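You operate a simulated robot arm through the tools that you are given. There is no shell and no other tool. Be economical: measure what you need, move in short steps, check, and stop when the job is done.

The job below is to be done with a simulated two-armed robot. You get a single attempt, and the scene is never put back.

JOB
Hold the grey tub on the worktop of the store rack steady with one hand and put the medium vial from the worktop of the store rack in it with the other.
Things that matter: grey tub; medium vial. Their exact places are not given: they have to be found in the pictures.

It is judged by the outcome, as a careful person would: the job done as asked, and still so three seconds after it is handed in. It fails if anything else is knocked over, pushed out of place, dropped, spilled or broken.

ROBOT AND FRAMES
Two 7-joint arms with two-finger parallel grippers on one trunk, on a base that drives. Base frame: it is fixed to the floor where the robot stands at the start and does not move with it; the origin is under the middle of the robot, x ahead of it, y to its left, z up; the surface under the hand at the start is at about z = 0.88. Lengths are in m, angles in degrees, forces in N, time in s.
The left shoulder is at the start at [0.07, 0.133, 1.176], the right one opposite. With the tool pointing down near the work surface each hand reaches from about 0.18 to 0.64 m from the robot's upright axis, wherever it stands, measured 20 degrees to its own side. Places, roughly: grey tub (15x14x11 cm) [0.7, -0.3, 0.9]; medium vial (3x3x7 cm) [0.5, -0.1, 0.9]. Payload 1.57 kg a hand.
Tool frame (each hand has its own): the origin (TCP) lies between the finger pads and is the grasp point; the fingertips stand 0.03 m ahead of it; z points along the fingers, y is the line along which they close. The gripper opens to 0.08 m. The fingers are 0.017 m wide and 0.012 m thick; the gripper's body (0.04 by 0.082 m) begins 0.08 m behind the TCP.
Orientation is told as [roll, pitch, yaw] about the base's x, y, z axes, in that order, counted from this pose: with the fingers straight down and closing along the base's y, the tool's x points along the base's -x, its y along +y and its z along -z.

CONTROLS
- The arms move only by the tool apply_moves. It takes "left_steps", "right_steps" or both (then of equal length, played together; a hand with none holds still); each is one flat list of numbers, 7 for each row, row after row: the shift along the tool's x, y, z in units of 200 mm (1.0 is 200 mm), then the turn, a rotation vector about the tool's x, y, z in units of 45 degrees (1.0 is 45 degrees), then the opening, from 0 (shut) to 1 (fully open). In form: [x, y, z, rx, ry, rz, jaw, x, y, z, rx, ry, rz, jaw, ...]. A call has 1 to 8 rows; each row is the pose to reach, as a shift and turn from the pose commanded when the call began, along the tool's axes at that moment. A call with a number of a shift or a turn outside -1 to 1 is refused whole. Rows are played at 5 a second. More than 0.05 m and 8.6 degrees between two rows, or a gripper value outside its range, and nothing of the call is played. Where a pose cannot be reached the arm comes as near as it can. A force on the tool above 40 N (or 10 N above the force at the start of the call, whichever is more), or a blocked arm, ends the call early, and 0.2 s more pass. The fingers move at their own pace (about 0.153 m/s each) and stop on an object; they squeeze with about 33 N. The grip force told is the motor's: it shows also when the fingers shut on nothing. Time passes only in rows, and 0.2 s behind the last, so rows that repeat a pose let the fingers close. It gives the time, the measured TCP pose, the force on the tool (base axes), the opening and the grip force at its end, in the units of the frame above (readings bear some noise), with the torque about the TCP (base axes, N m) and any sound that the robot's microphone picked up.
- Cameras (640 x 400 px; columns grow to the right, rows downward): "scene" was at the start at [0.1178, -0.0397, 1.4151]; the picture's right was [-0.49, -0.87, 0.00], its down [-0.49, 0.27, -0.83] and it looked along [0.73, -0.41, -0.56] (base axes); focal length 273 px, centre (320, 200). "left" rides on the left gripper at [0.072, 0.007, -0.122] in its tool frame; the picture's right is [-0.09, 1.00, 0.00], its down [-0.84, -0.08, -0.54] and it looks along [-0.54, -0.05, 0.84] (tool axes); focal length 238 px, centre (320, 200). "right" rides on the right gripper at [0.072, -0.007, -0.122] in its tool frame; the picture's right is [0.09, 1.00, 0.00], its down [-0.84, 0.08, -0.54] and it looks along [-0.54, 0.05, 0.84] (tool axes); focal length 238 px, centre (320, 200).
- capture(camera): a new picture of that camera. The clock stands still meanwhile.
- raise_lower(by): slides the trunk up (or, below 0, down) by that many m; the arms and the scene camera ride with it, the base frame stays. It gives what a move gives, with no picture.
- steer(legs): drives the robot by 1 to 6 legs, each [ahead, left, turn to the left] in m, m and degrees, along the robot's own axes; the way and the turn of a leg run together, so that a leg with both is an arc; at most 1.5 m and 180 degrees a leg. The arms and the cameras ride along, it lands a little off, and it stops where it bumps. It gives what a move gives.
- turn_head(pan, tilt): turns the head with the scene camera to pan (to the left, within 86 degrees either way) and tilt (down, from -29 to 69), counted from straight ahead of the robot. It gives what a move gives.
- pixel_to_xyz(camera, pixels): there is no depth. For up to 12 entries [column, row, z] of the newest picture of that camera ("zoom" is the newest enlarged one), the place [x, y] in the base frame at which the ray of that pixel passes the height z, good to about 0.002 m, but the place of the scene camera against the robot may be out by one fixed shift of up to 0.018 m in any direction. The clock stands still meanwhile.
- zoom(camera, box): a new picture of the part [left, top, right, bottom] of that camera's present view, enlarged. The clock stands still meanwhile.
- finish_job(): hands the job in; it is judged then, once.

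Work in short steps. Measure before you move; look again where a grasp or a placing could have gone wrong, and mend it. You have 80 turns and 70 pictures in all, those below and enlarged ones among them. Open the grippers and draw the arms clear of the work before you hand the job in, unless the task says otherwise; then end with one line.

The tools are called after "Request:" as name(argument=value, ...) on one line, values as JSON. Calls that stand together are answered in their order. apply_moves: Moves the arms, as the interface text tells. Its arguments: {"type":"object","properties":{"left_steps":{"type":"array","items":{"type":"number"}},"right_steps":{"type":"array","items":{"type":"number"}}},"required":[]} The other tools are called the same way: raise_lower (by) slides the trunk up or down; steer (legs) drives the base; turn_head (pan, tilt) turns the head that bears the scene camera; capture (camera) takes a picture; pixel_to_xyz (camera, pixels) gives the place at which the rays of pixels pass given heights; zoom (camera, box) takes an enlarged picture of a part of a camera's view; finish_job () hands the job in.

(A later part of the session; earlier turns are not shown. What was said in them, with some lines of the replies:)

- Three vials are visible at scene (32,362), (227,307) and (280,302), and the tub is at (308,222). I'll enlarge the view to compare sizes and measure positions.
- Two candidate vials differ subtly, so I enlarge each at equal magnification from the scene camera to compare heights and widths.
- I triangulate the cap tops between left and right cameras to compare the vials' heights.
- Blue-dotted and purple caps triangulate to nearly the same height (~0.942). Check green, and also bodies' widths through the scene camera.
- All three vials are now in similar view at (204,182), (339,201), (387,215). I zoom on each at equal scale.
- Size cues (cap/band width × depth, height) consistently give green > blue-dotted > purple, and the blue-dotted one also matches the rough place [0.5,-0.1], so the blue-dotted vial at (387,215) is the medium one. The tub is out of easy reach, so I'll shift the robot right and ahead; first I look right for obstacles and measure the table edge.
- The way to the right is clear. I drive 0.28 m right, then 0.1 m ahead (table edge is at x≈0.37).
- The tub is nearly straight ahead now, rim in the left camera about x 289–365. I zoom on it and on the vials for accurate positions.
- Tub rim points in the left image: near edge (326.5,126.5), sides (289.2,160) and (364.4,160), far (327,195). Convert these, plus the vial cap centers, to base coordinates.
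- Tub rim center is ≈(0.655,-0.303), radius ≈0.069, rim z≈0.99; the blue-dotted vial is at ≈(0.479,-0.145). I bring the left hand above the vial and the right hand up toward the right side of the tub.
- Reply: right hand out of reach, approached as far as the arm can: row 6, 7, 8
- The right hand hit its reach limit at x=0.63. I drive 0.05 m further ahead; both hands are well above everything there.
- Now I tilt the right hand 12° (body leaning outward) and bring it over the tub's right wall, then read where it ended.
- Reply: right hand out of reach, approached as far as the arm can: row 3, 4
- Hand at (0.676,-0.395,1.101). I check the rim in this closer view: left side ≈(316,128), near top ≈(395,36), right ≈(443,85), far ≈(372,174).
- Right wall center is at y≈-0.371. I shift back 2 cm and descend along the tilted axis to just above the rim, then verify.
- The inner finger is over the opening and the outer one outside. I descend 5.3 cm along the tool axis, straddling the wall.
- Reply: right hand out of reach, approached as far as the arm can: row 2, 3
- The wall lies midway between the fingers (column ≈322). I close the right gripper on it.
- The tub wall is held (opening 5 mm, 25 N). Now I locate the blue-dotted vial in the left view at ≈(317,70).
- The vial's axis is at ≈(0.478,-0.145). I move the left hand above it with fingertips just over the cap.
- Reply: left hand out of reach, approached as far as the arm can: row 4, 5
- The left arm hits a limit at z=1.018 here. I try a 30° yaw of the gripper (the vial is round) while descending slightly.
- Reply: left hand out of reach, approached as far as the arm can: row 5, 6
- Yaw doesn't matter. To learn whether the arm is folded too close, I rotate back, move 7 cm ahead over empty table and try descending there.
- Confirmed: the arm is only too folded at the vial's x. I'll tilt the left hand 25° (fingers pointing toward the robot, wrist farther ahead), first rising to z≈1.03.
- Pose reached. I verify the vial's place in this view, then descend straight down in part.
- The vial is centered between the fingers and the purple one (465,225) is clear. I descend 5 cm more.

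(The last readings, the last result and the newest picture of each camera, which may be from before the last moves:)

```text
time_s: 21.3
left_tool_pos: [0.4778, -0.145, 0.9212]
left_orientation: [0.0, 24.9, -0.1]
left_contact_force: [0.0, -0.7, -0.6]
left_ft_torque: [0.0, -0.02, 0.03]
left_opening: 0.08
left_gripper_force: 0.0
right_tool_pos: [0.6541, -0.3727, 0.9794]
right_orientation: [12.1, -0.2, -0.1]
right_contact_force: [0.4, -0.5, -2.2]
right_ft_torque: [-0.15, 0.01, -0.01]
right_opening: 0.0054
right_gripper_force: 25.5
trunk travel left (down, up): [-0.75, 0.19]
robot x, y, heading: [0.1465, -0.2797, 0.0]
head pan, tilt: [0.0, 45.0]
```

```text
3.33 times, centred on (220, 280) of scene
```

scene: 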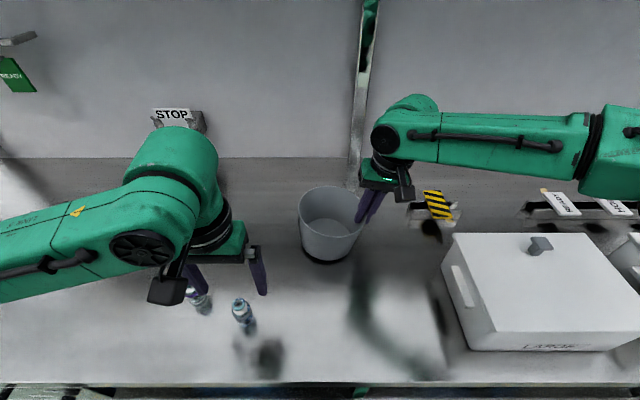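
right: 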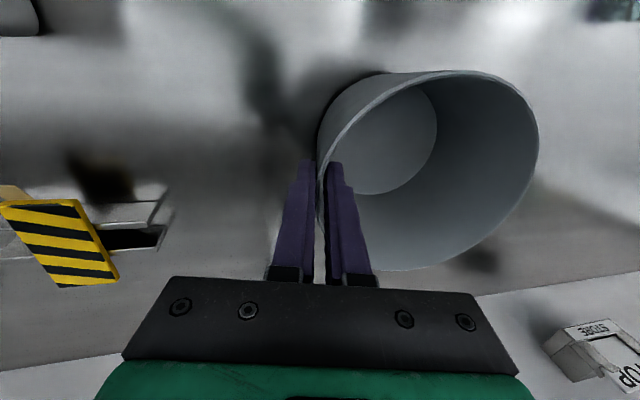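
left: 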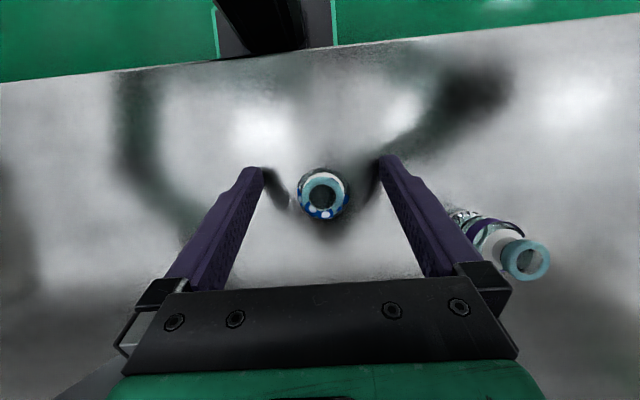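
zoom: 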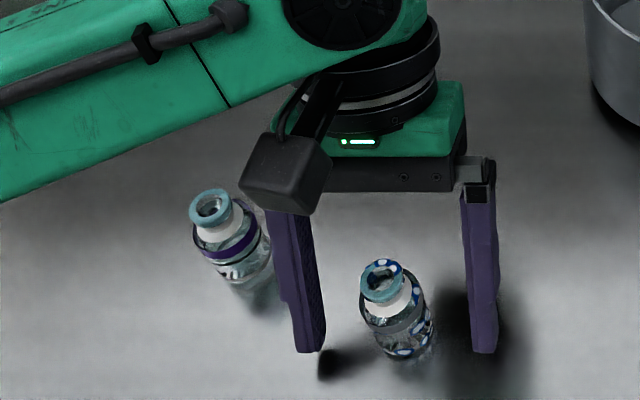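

Well straddled and centered. I close the left gripper on the vial.

Request:
apply_moves(left_steps=[0, 0, 0, 0, 0, 0, 0.6, 0, 0, 0, 0, 0, 0, 0.3, 0, 0, 0, 0, 0, 0, 0.1, 0, 0, 0, 0, 0, 0, 0.1])

Request:
capture(camera="left")

```text
time_s: 22.3
left_tool_pos: [0.4783, -0.1458, 0.9214]
left_orientation: [0.0, 25.0, 0.0]
left_contact_force: [0.5, -0.1, -0.4]
left_ft_torque: [0.02, -0.02, -0.02]
left_opening: 0.0281
left_gripper_force: 33.2
right_tool_pos: [0.6555, -0.3712, 0.9787]
right_orientation: [12.2, -0.2, -0.1]
right_contact_force: [-0.1, 0.7, -1.9]
right_ft_torque: [-0.11, 0.02, -0.02]
right_opening: 0.0051
right_gripper_force: 25.5
trunk travel left (down, up): [-0.75, 0.19]
robot x, y, heading: [0.1459, -0.2804, -0.0]
head pan, tilt: [0.0, 45.0]
```

```text
29 pictures are left
```

left: 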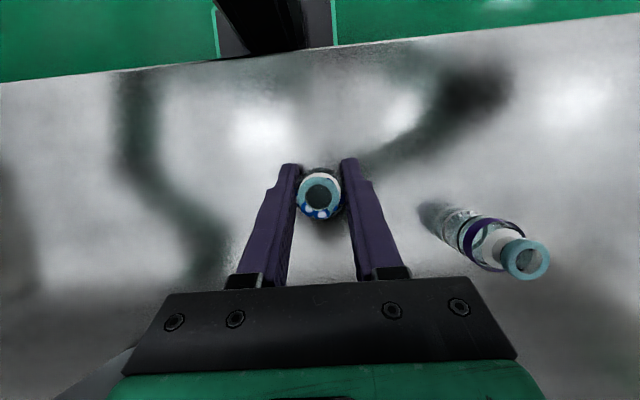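

The vial is held (opening 28 mm, 33 N). I lift it straight up 14 cm.

Request:
apply_moves(left_steps=[0.03, 0, -0.064, 0, 0, 0, 0.1, 0.1, 0, -0.214, 0, 0, 0, 0.1, 0.17, 0, -0.364, 0, 0, 0, 0.1, 0.24, 0, -0.514, 0, 0, 0, 0.1, 0.296, 0, -0.634, 0, 0, 0, 0.1, 0.296, 0, -0.634, 0, 0, 0, 0.1])

Request:
capture(camera="left")

Request:
capture(camera="scene")

```text
time_s: 23.7
left_tool_pos: [0.4783, -0.1455, 1.0626]
left_orientation: [0.0, 25.0, -0.1]
left_contact_force: [0.2, -0.1, 0.0]
left_ft_torque: [-0.02, -0.01, -0.03]
left_opening: 0.0277
left_gripper_force: 33.2
right_tool_pos: [0.6544, -0.3723, 0.9783]
right_orientation: [12.0, -0.1, -0.2]
right_contact_force: [-0.3, -0.4, -0.9]
right_ft_torque: [-0.13, 0.02, 0.0]
right_opening: 0.0053
right_gripper_force: 25.1
trunk travel left (down, up): [-0.75, 0.19]
robot x, y, heading: [0.1494, -0.2796, -0.0]
head pan, tilt: [0.0, 45.0]
```

```text
28 pictures are left
```

left: 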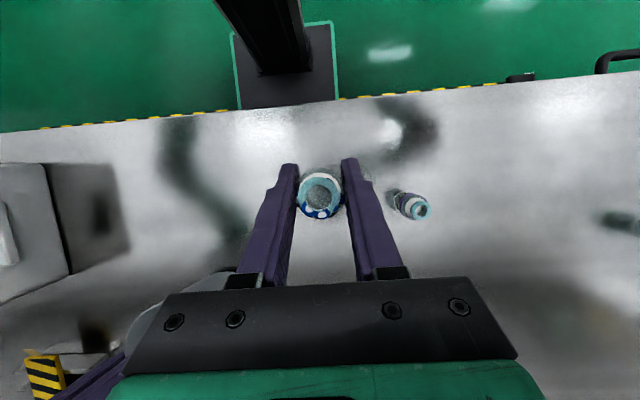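

```text
27 pictures are left
```

scene: 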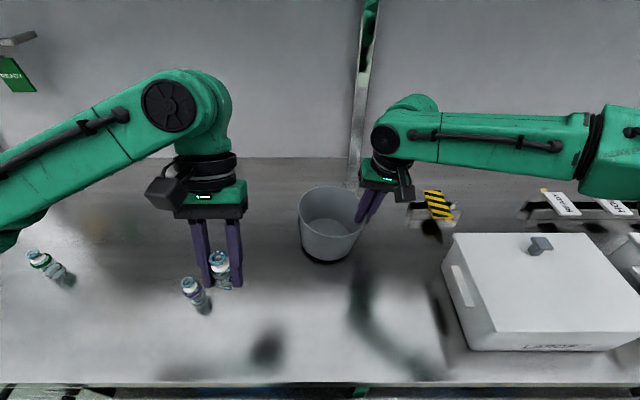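

The vial stays held, upright, with the hand pitched 25°, so I keep that pitch for setting it down. I carry it over the tub at z≈1.065, stopping slightly left (y≈-0.275) to look.

Request:
apply_moves(left_steps=[-0.13, -0.108, -0.061, 0, 0, 0, 0.1, -0.26, -0.216, -0.121, 0, 0, 0, 0.1, -0.39, -0.324, -0.182, 0, 0, 0, 0.1, -0.52, -0.432, -0.243, 0, 0, 0, 0.1, -0.65, -0.54, -0.303, 0, 0, 0, 0.1, -0.779, -0.6475, -0.364, 0, 0, 0, 0.1, -0.779, -0.6475, -0.364, 0, 0, 0, 0.1])

Request:
capture(camera="left")

Request:
capture(camera="scene")

Request:
capture(camera="right")

```text
time_s: 25.3
left_tool_pos: [0.6298, -0.2723, 1.0639]
left_orientation: [-0.1, 24.9, -0.2]
left_contact_force: [0.2, 0.8, -0.4]
left_ft_torque: [-0.06, -0.02, 0.03]
left_opening: 0.0279
left_gripper_force: 32.8
left hand out of reach, approached as far as the arm can: row 6, 7
right_tool_pos: [0.655, -0.3713, 0.9793]
right_orientation: [12.1, -0.2, 0.0]
right_contact_force: [1.0, 0.2, -1.4]
right_ft_torque: [-0.12, 0.0, -0.01]
right_opening: 0.0051
right_gripper_force: 25.5
trunk travel left (down, up): [-0.75, 0.19]
robot x, y, heading: [0.1497, -0.2787, -0.2]
head pan, tilt: [0.0, 45.0]
```

```text
26 pictures are left
```

left: 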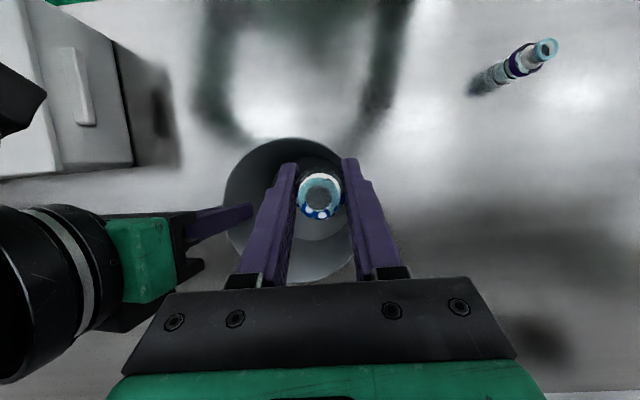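

```text
25 pictures are left
```

scene: 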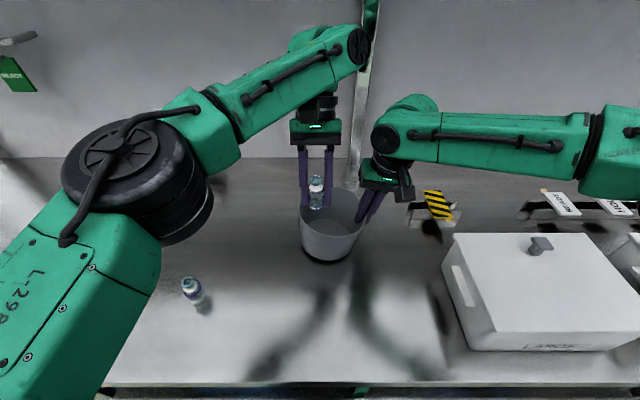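

```text
24 pictures are left
```

right: 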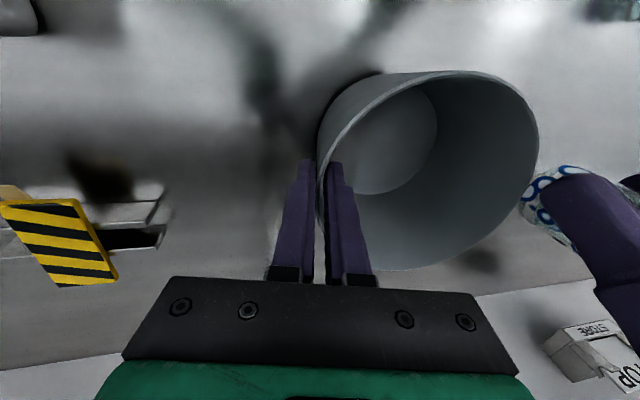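

Reach stops at x=0.63 with this pitch. Reducing the pitch by 10° brings the wrist back; I do that while shifting to (0.648,-0.292) above the tub.

Request:
apply_moves(left_steps=[0, -0.03, 0, 0, -0.111, 0, 0.1, 0, -0.06, 0, 0, -0.222, 0, 0.1, -0.0815, -0.1, -0.038, 0, -0.222, 0, 0.1, -0.0815, -0.1, -0.038, 0, -0.222, 0, 0.1])

Request:
capture(camera="left")

Request:
zoom(camera="scene", box=[260, 110, 440, 280])

```text
time_s: 26.3
left_tool_pos: [0.6481, -0.2927, 1.0661]
left_orientation: [0.0, 15.0, 0.0]
left_contact_force: [0.8, 0.2, -0.6]
left_ft_torque: [0.01, 0.03, -0.04]
left_opening: 0.0279
left_gripper_force: 32.7
right_tool_pos: [0.6549, -0.3711, 0.9791]
right_orientation: [12.2, -0.2, -0.1]
right_contact_force: [-0.2, -0.7, -1.7]
right_ft_torque: [-0.14, 0.0, -0.01]
right_opening: 0.0053
right_gripper_force: 25.3
trunk travel left (down, up): [-0.75, 0.19]
robot x, y, heading: [0.1488, -0.2783, 0.2]
head pan, tilt: [0.0, 45.0]
```

```text
23 pictures are left
```

left: 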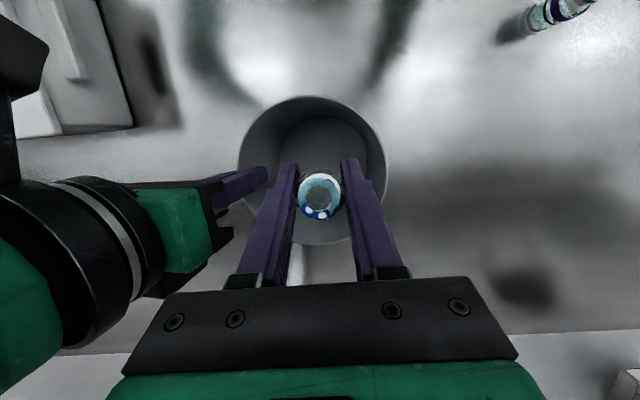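

```text
2.35 times, centred on (350, 195) of scene
```

zoom: 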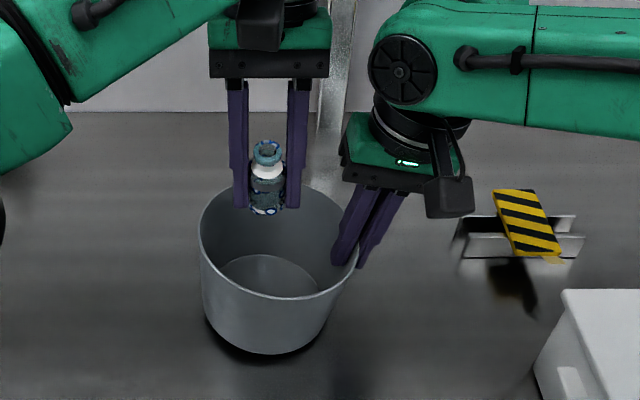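

Clearance between the two gripper bodies would be small when lowered, so I lean the left hand 8° outward (to +y) and shift 4 mm left before lowering.

Request:
apply_moves(left_steps=[0, 0.01, 0, 0.089, 0, 0, 0.1, 0, 0.02, 0, 0.178, 0, 0, 0.1, 0, 0.02, 0, 0.178, 0, 0, 0.1])

Request:
apply_moves(left_steps=[-0.039, 0.02, 0.144, 0, 0, 0, 0.1, -0.078, 0.04, 0.287, 0, 0, 0, 0.1, -0.104, 0.054, 0.383, 0, 0, 0, 0.1, -0.104, 0.054, 0.383, 0, 0, 0, 0.1])

Request:
capture(camera="left")

Request:
zoom(camera="scene", box=[260, 110, 440, 280])

Request:
capture(camera="right")

```text
time_s: 27.1
left_tool_pos: [0.6454, -0.2901, 1.0635]
left_orientation: [-8.0, 15.0, -0.1]
left_contact_force: [0.1, 0.0, -0.2]
left_ft_torque: [0.02, -0.01, 0.04]
left_opening: 0.0279
left_gripper_force: 32.7
right_tool_pos: [0.6543, -0.3717, 0.9777]
right_orientation: [12.2, -0.2, 0.0]
right_contact_force: [0.4, -0.1, -1.3]
right_ft_torque: [-0.13, 0.01, 0.0]
right_opening: 0.0054
right_gripper_force: 25.7
trunk travel left (down, up): [-0.75, 0.19]
robot x, y, heading: [0.1486, -0.2833, 0.2]
head pan, tilt: [0.0, 45.0]
```

```text
time_s: 28.1
left_tool_pos: [0.6477, -0.2889, 0.9839]
left_orientation: [-8.1, 14.9, -0.1]
left_contact_force: [-1.1, -1.4, -1.2]
left_ft_torque: [-0.01, -0.04, -0.03]
left_opening: 0.0281
left_gripper_force: 33.5
right_tool_pos: [0.6554, -0.3733, 0.9782]
right_orientation: [12.2, -0.1, 0.0]
right_contact_force: [0.3, 0.3, -1.6]
right_ft_torque: [-0.16, 0.02, 0.02]
right_opening: 0.0055
right_gripper_force: 25.3
trunk travel left (down, up): [-0.75, 0.19]
robot x, y, heading: [0.145, -0.2816, 0.1]
head pan, tilt: [0.0, 45.0]
```

```text
21 pictures are left
```

left: 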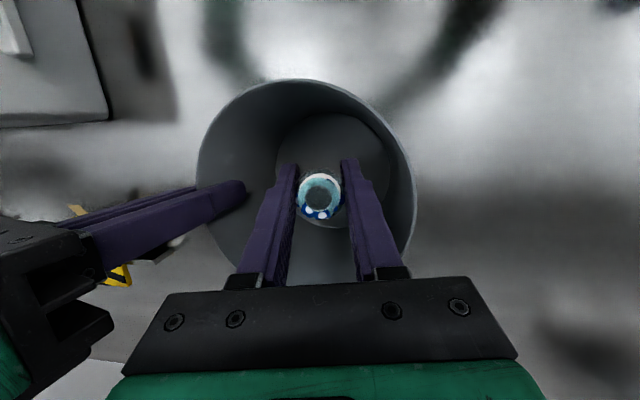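

```text
2.35 times, centred on (350, 195) of scene
```

zoom: 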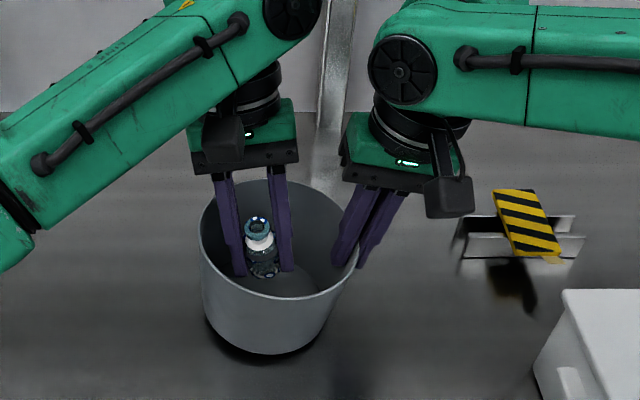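

```text
19 pictures are left
```

right: 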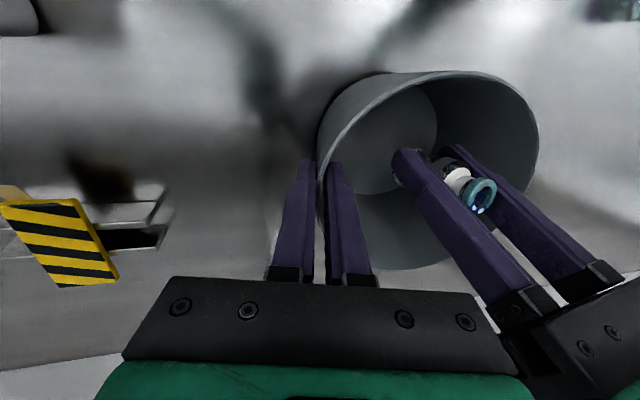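

There is about 4 cm between the gripper bodies and the vial is inside the tub. I lower it 4.5 cm more, watching forces.

Request:
apply_moves(left_steps=[-0.02, 0.01, 0.072, 0, 0, 0, 0.1, -0.039, 0.02, 0.144, 0, 0, 0, 0.1, -0.058, 0.03, 0.215, 0, 0, 0, 0.1, -0.058, 0.03, 0.215, 0, 0, 0, 0.1])

Request:
capture(camera="left")

Request:
capture(camera="right")

```text
time_s: 29.1
left_tool_pos: [0.6469, -0.2902, 0.9392]
left_orientation: [-8.0, 15.0, 0.0]
left_contact_force: [-0.2, -0.1, 0.2]
left_ft_torque: [0.0, 0.0, 0.02]
left_opening: 0.0281
left_gripper_force: 33.0
right_tool_pos: [0.6553, -0.3727, 0.9784]
right_orientation: [12.1, -0.1, 0.1]
right_contact_force: [0.2, 0.7, -1.3]
right_ft_torque: [-0.14, 0.0, -0.01]
right_opening: 0.0052
right_gripper_force: 25.2
trunk travel left (down, up): [-0.75, 0.19]
robot x, y, heading: [0.1453, -0.2807, -0.2]
head pan, tilt: [0.0, 45.0]
```

```text
18 pictures are left
```

left: 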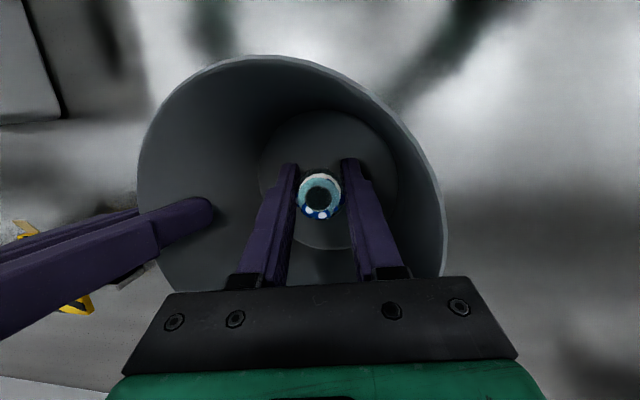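

```text
17 pictures are left
```

right: 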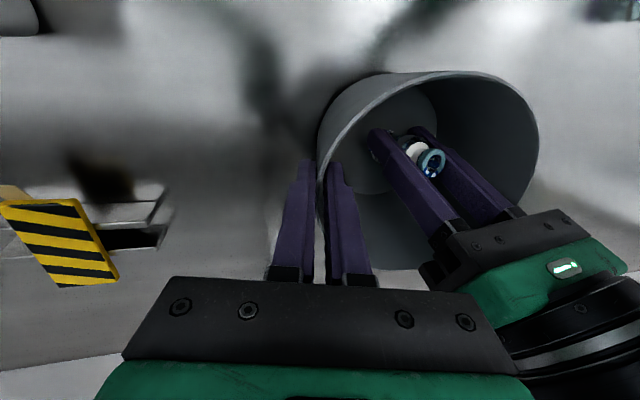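

Still free (force ~0). I lower in 4 mm rows until contact with the tub floor.

Request:
apply_moves(left_steps=[-0.0052, 0.0027, 0.019, 0, 0, 0, 0.1, -0.0104, 0.0054, 0.038, 0, 0, 0, 0.1, -0.013, 0.0067, 0.048, 0, 0, 0, 0.1])

```text
time_s: 29.9
left_tool_pos: [0.647, -0.2902, 0.9313]
left_orientation: [-8.2, 14.8, -0.3]
left_contact_force: [-0.7, -8.7, 20.4]
left_ft_torque: [-0.27, 0.03, 0.0]
left_opening: 0.0282
left_gripper_force: 33.1
right_tool_pos: [0.653, -0.3711, 0.9779]
right_orientation: [12.1, 0.0, 0.0]
right_contact_force: [1.6, 9.6, -15.6]
right_ft_torque: [-0.84, -0.28, -0.12]
right_opening: 0.0062
right_gripper_force: 26.0
trunk travel left (down, up): [-0.75, 0.19]
robot x, y, heading: [0.1484, -0.2785, -0.3]
head pan, tilt: [0.0, 45.0]
```

The vial has touched the tub floor (20 N). I relieve the load by ~2 mm, then see the readings.

Request:
apply_moves(left_steps=[0.0026, -0.0013, -0.0095, 0, 0, 0, 0.1, 0.0026, -0.0013, -0.0095, 0, 0, 0, 0.1])

Request:
zoom(camera="scene", box=[260, 130, 420, 280])

```text
time_s: 30.5
left_tool_pos: [0.646, -0.2906, 0.9327]
left_orientation: [-8.0, 14.9, -0.1]
left_contact_force: [0.1, -8.5, 15.5]
left_ft_torque: [-0.28, -0.02, 0.01]
left_opening: 0.028
left_gripper_force: 33.1
right_tool_pos: [0.6537, -0.3719, 0.9777]
right_orientation: [12.1, 0.0, 0.0]
right_contact_force: [-1.5, 8.4, -14.7]
right_ft_torque: [-0.71, -0.01, 0.05]
right_opening: 0.0062
right_gripper_force: 25.6
trunk travel left (down, up): [-0.75, 0.19]
robot x, y, heading: [0.1491, -0.2801, 0.2]
head pan, tilt: [0.0, 45.0]
```

```text
2.67 times, centred on (340, 205) of scene
```

zoom: 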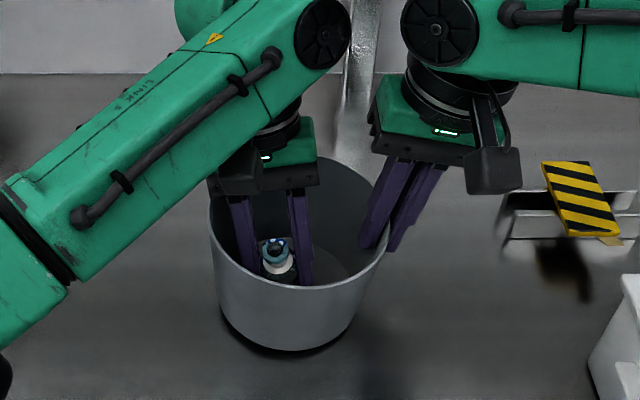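

The torque fits contact at the vial's bottom edge. I raise 2 mm more to unload before releasing.

Request:
apply_moves(left_steps=[0.0026, -0.0013, -0.0095, 0, 0, 0, 0.1, 0.0026, -0.0013, -0.0095, 0, 0, 0, 0.1])

```text
time_s: 31.1
left_tool_pos: [0.6482, -0.2889, 0.9335]
left_orientation: [-7.9, 14.9, 0.2]
left_contact_force: [0.3, -1.7, 9.2]
left_ft_torque: [-0.06, -0.09, 0.01]
left_opening: 0.0281
left_gripper_force: 33.6
right_tool_pos: [0.6543, -0.3727, 0.9784]
right_orientation: [12.0, -0.2, -0.1]
right_contact_force: [-1.0, 2.8, -10.4]
right_ft_torque: [-0.84, 0.02, 0.06]
right_opening: 0.0059
right_gripper_force: 25.9
trunk travel left (down, up): [-0.75, 0.19]
robot x, y, heading: [0.1492, -0.2801, 0.0]
head pan, tilt: [0.0, 45.0]
```

Load is down to 9 N. I open the left gripper a little (to 36 mm) to release the vial.

Request:
apply_moves(left_steps=[0.001, -0.0007, -0.005, 0, 0, 0, 0.38, 0.001, -0.0007, -0.005, 0, 0, 0, 0.45, 0.001, -0.0007, -0.005, 0, 0, 0, 0.45, 0.001, -0.0007, -0.005, 0, 0, 0, 0.45])

Request:
capture(camera="left")

Request:
capture(camera="right")

```text
time_s: 32.1
left_tool_pos: [0.6484, -0.2897, 0.9344]
left_orientation: [-7.9, 15.0, -0.1]
left_contact_force: [0.2, -0.9, -0.4]
left_ft_torque: [0.0, 0.01, 0.04]
left_opening: 0.036
left_gripper_force: 0.0
right_tool_pos: [0.6546, -0.3732, 0.9786]
right_orientation: [12.1, -0.2, -0.2]
right_contact_force: [-0.5, -0.4, -2.3]
right_ft_torque: [-0.11, 0.01, 0.0]
right_opening: 0.0052
right_gripper_force: 25.8
trunk travel left (down, up): [-0.75, 0.19]
robot x, y, heading: [0.1499, -0.2785, -0.2]
head pan, tilt: [0.0, 45.0]
```

```text
15 pictures are left
```

left: 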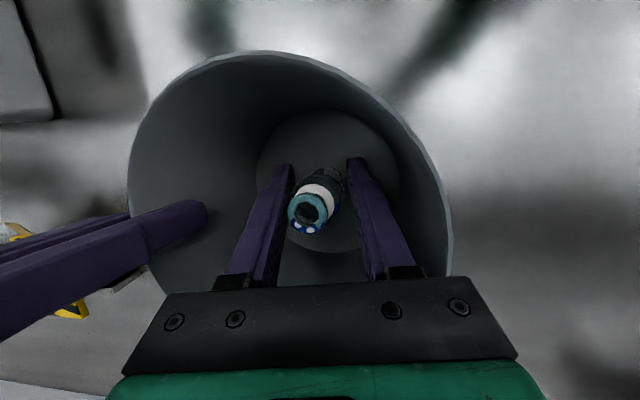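

```text
14 pictures are left
```

right: 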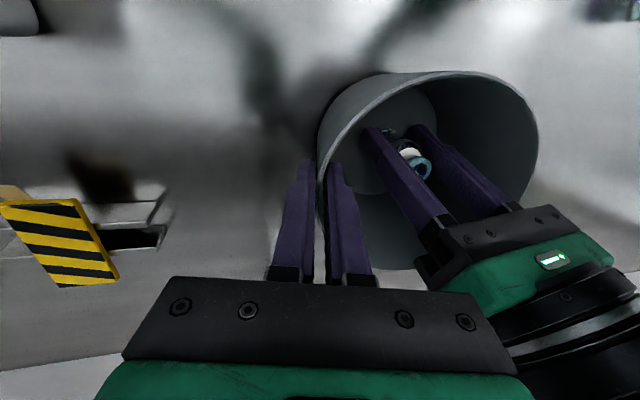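

The vial was released and stands inside. I open slightly more, then withdraw along the tool axis until the tips clear the cap.

Request:
apply_moves(left_steps=[0, 0, 0, 0, 0, 0, 0.53, 0, 0, 0, 0, 0, 0, 0.53, 0, 0, -0.07, 0, 0, 0, 0.53, 0, 0, -0.15, 0, 0, 0, 0.53, 0, 0, -0.25, 0, 0, 0, 0.53, 0, 0, -0.28, 0, 0, 0, 0.53])

Request:
capture(camera="left")

```text
time_s: 33.5
left_tool_pos: [0.6626, -0.2809, 0.9875]
left_orientation: [-8.0, 15.1, 0.0]
left_contact_force: [-0.3, -2.4, 0.0]
left_ft_torque: [0.01, 0.03, -0.01]
left_opening: 0.041
left_gripper_force: 0.0
right_tool_pos: [0.655, -0.3713, 0.9789]
right_orientation: [12.1, -0.1, 0.1]
right_contact_force: [-0.2, 0.8, -0.9]
right_ft_torque: [-0.09, 0.05, -0.06]
right_opening: 0.0052
right_gripper_force: 25.7
trunk travel left (down, up): [-0.75, 0.19]
robot x, y, heading: [0.1497, -0.2779, 0.0]
head pan, tilt: [0.0, 45.0]
```

```text
13 pictures are left
```

left: 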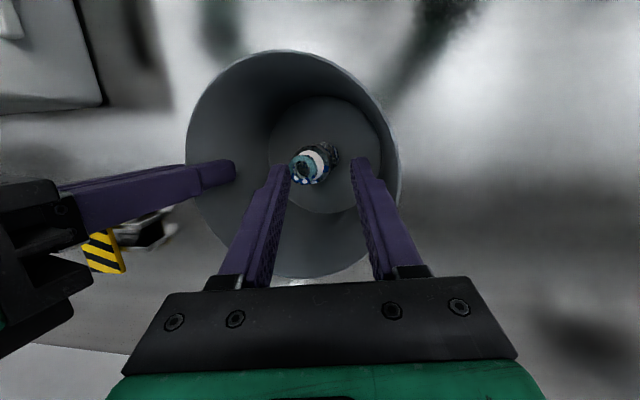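

The vial stands in the tub and the tips are near cap height. I now go straight up, which takes the near finger away from the cap.

Request:
apply_moves(left_steps=[0.02, -0.012, -0.07, 0, 0, 0, 0.53, 0.058, -0.03, -0.215, 0, 0, 0, 0.53, 0.117, -0.06, -0.43, 0, 0, 0, 0.53, 0.117, -0.06, -0.43, 0, 0, 0, 0.53])

Request:
capture(camera="left")

```text
time_s: 34.5
left_tool_pos: [0.6629, -0.2815, 1.0769]
left_orientation: [-8.0, 15.1, 0.0]
left_contact_force: [0.7, 0.2, -0.3]
left_ft_torque: [0.0, 0.06, -0.01]
left_opening: 0.0421
left_gripper_force: 0.0
right_tool_pos: [0.6541, -0.3715, 0.9781]
right_orientation: [12.1, 0.0, -0.1]
right_contact_force: [0.1, 0.0, -1.9]
right_ft_torque: [-0.12, 0.02, 0.01]
right_opening: 0.0054
right_gripper_force: 25.7
trunk travel left (down, up): [-0.75, 0.19]
robot x, y, heading: [0.1484, -0.2788, 0.1]
head pan, tilt: [0.0, 45.0]
```

```text
12 pictures are left
```

left: 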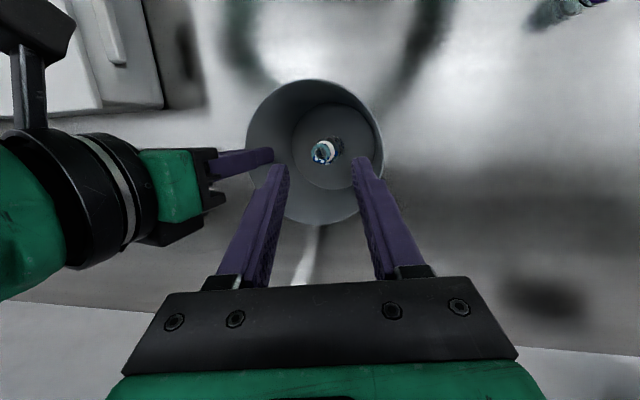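

Vial stands in the tub at (323,152). I draw the left hand up and to the left, clear of the work.

Request:
apply_moves(left_steps=[0.05, 0.1, -0.13, 0, 0, 0, 0.53, 0.1, 0.25, -0.26, 0, 0, 0, 0.6, 0.15, 0.45, -0.35, 0, 0, 0, 0.8, 0.2, 0.65, -0.4, 0, 0, 0, 1, 0.2, 0.65, -0.4, 0, 0, 0, 1])

Request:
zoom(camera="scene", box=[260, 150, 420, 280])

```text
time_s: 35.7
left_tool_pos: [0.6383, -0.1424, 1.1466]
left_orientation: [-8.0, 15.0, 0.1]
left_contact_force: [-0.3, -0.1, 0.4]
left_ft_torque: [0.03, 0.0, -0.01]
left_opening: 0.0799
left_gripper_force: 0.2
right_tool_pos: [0.6557, -0.3731, 0.9795]
right_orientation: [12.2, -0.1, -0.1]
right_contact_force: [-0.7, -0.6, -2.1]
right_ft_torque: [-0.16, 0.02, 0.01]
right_opening: 0.0051
right_gripper_force: 25.4
trunk travel left (down, up): [-0.75, 0.19]
robot x, y, heading: [0.1438, -0.2807, 0.3]
head pan, tilt: [0.0, 45.0]
```

```text
3.08 times, centred on (340, 215) of scene
```

zoom: 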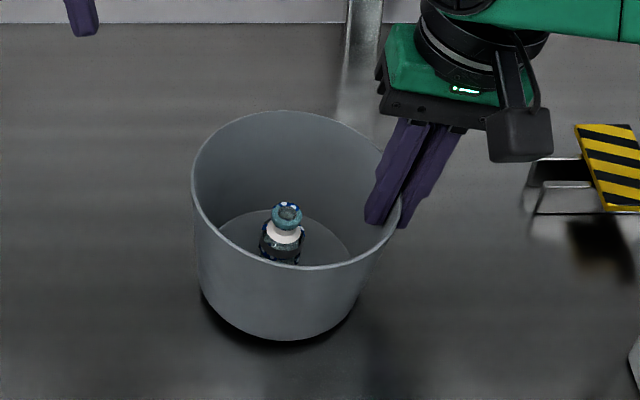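

The vial stands upright in the tub. I open the right gripper gently and withdraw along its axis.

Request:
apply_moves(right_steps=[0, 0, 0, 0, 0, 0, 0.25, 0, 0, 0, 0, 0, 0, 0.45, 0, 0, 0, 0, 0, 0, 0.45, 0, 0, -0.15, 0, 0, 0, 0.45, 0, 0, -0.3, 0, 0, 0, 0.45, 0, 0, -0.5, 0, 0, 0, 0.45, 0, 0, -0.5, 0, 0, 0, 0.45])

Request:
capture(camera="scene")

```text
time_s: 37.3
left_tool_pos: [0.6383, -0.1396, 1.1466]
left_orientation: [-8.0, 15.0, 0.0]
left_contact_force: [-1.0, -0.9, -0.1]
left_ft_torque: [-0.02, 0.0, 0.01]
left_opening: 0.0799
left_gripper_force: 0.0
right_tool_pos: [0.6552, -0.3935, 1.0762]
right_orientation: [12.1, -0.1, 0.1]
right_contact_force: [0.5, 0.7, -0.4]
right_ft_torque: [0.0, -0.02, 0.0]
right_opening: 0.0357
right_gripper_force: 0.1
trunk travel left (down, up): [-0.75, 0.19]
robot x, y, heading: [0.1454, -0.2796, -0.1]
head pan, tilt: [0.0, 45.0]
```

```text
10 pictures are left
```

scene: 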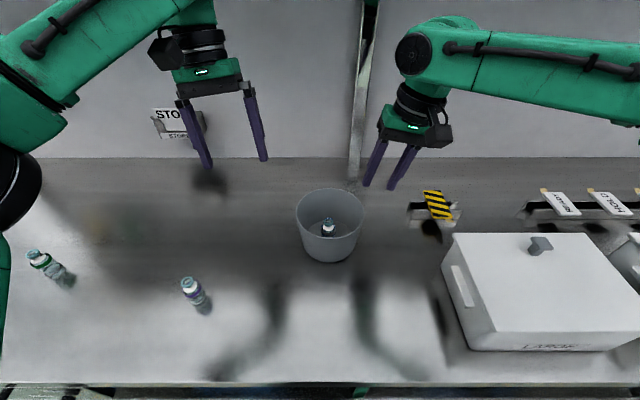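

All is in place. I draw the right hand back and up, opening it fully.

Request:
apply_moves(right_steps=[0, -0.05, -0.2, 0, 0, 0, 0.6, 0.15, -0.1, -0.35, 0, 0, 0, 0.8, 0.3, -0.2, -0.45, 0, 0, 0, 1, 0.4, -0.3, -0.5, 0, 0, 0, 1, 0.4, -0.3, -0.5, 0, 0, 0, 1])

Request:
capture(camera="scene")

```text
time_s: 38.5
left_tool_pos: [0.6399, -0.1409, 1.147]
left_orientation: [-8.2, 15.0, 0.1]
left_contact_force: [-0.7, 0.2, 1.1]
left_ft_torque: [-0.01, 0.0, -0.02]
left_opening: 0.08
left_gripper_force: 0.0
right_tool_pos: [0.574, -0.4727, 1.1615]
right_orientation: [12.1, -0.1, -0.1]
right_contact_force: [0.5, 0.6, -0.1]
right_ft_torque: [-0.04, 0.0, 0.0]
right_opening: 0.0803
right_gripper_force: 0.0
trunk travel left (down, up): [-0.75, 0.19]
robot x, y, heading: [0.1451, -0.2784, -0.1]
head pan, tilt: [0.0, 45.0]
```

```text
9 pictures are left
```

scene: 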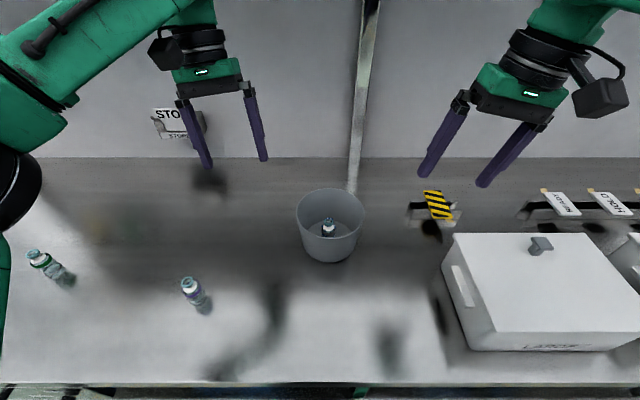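

The vial stands in the tub at (328,228), the other vials and boxes are undisturbed, and both hands are open and clear. I hand the job in.

Request:
finish_job()

```text
The job is handed in.
```

The right hand held the grey tub while the left put the blue-dotted vial in it, where it stands upright. I took that vial as the medium one from small size differences and the rough position given, since no label confirmed it.
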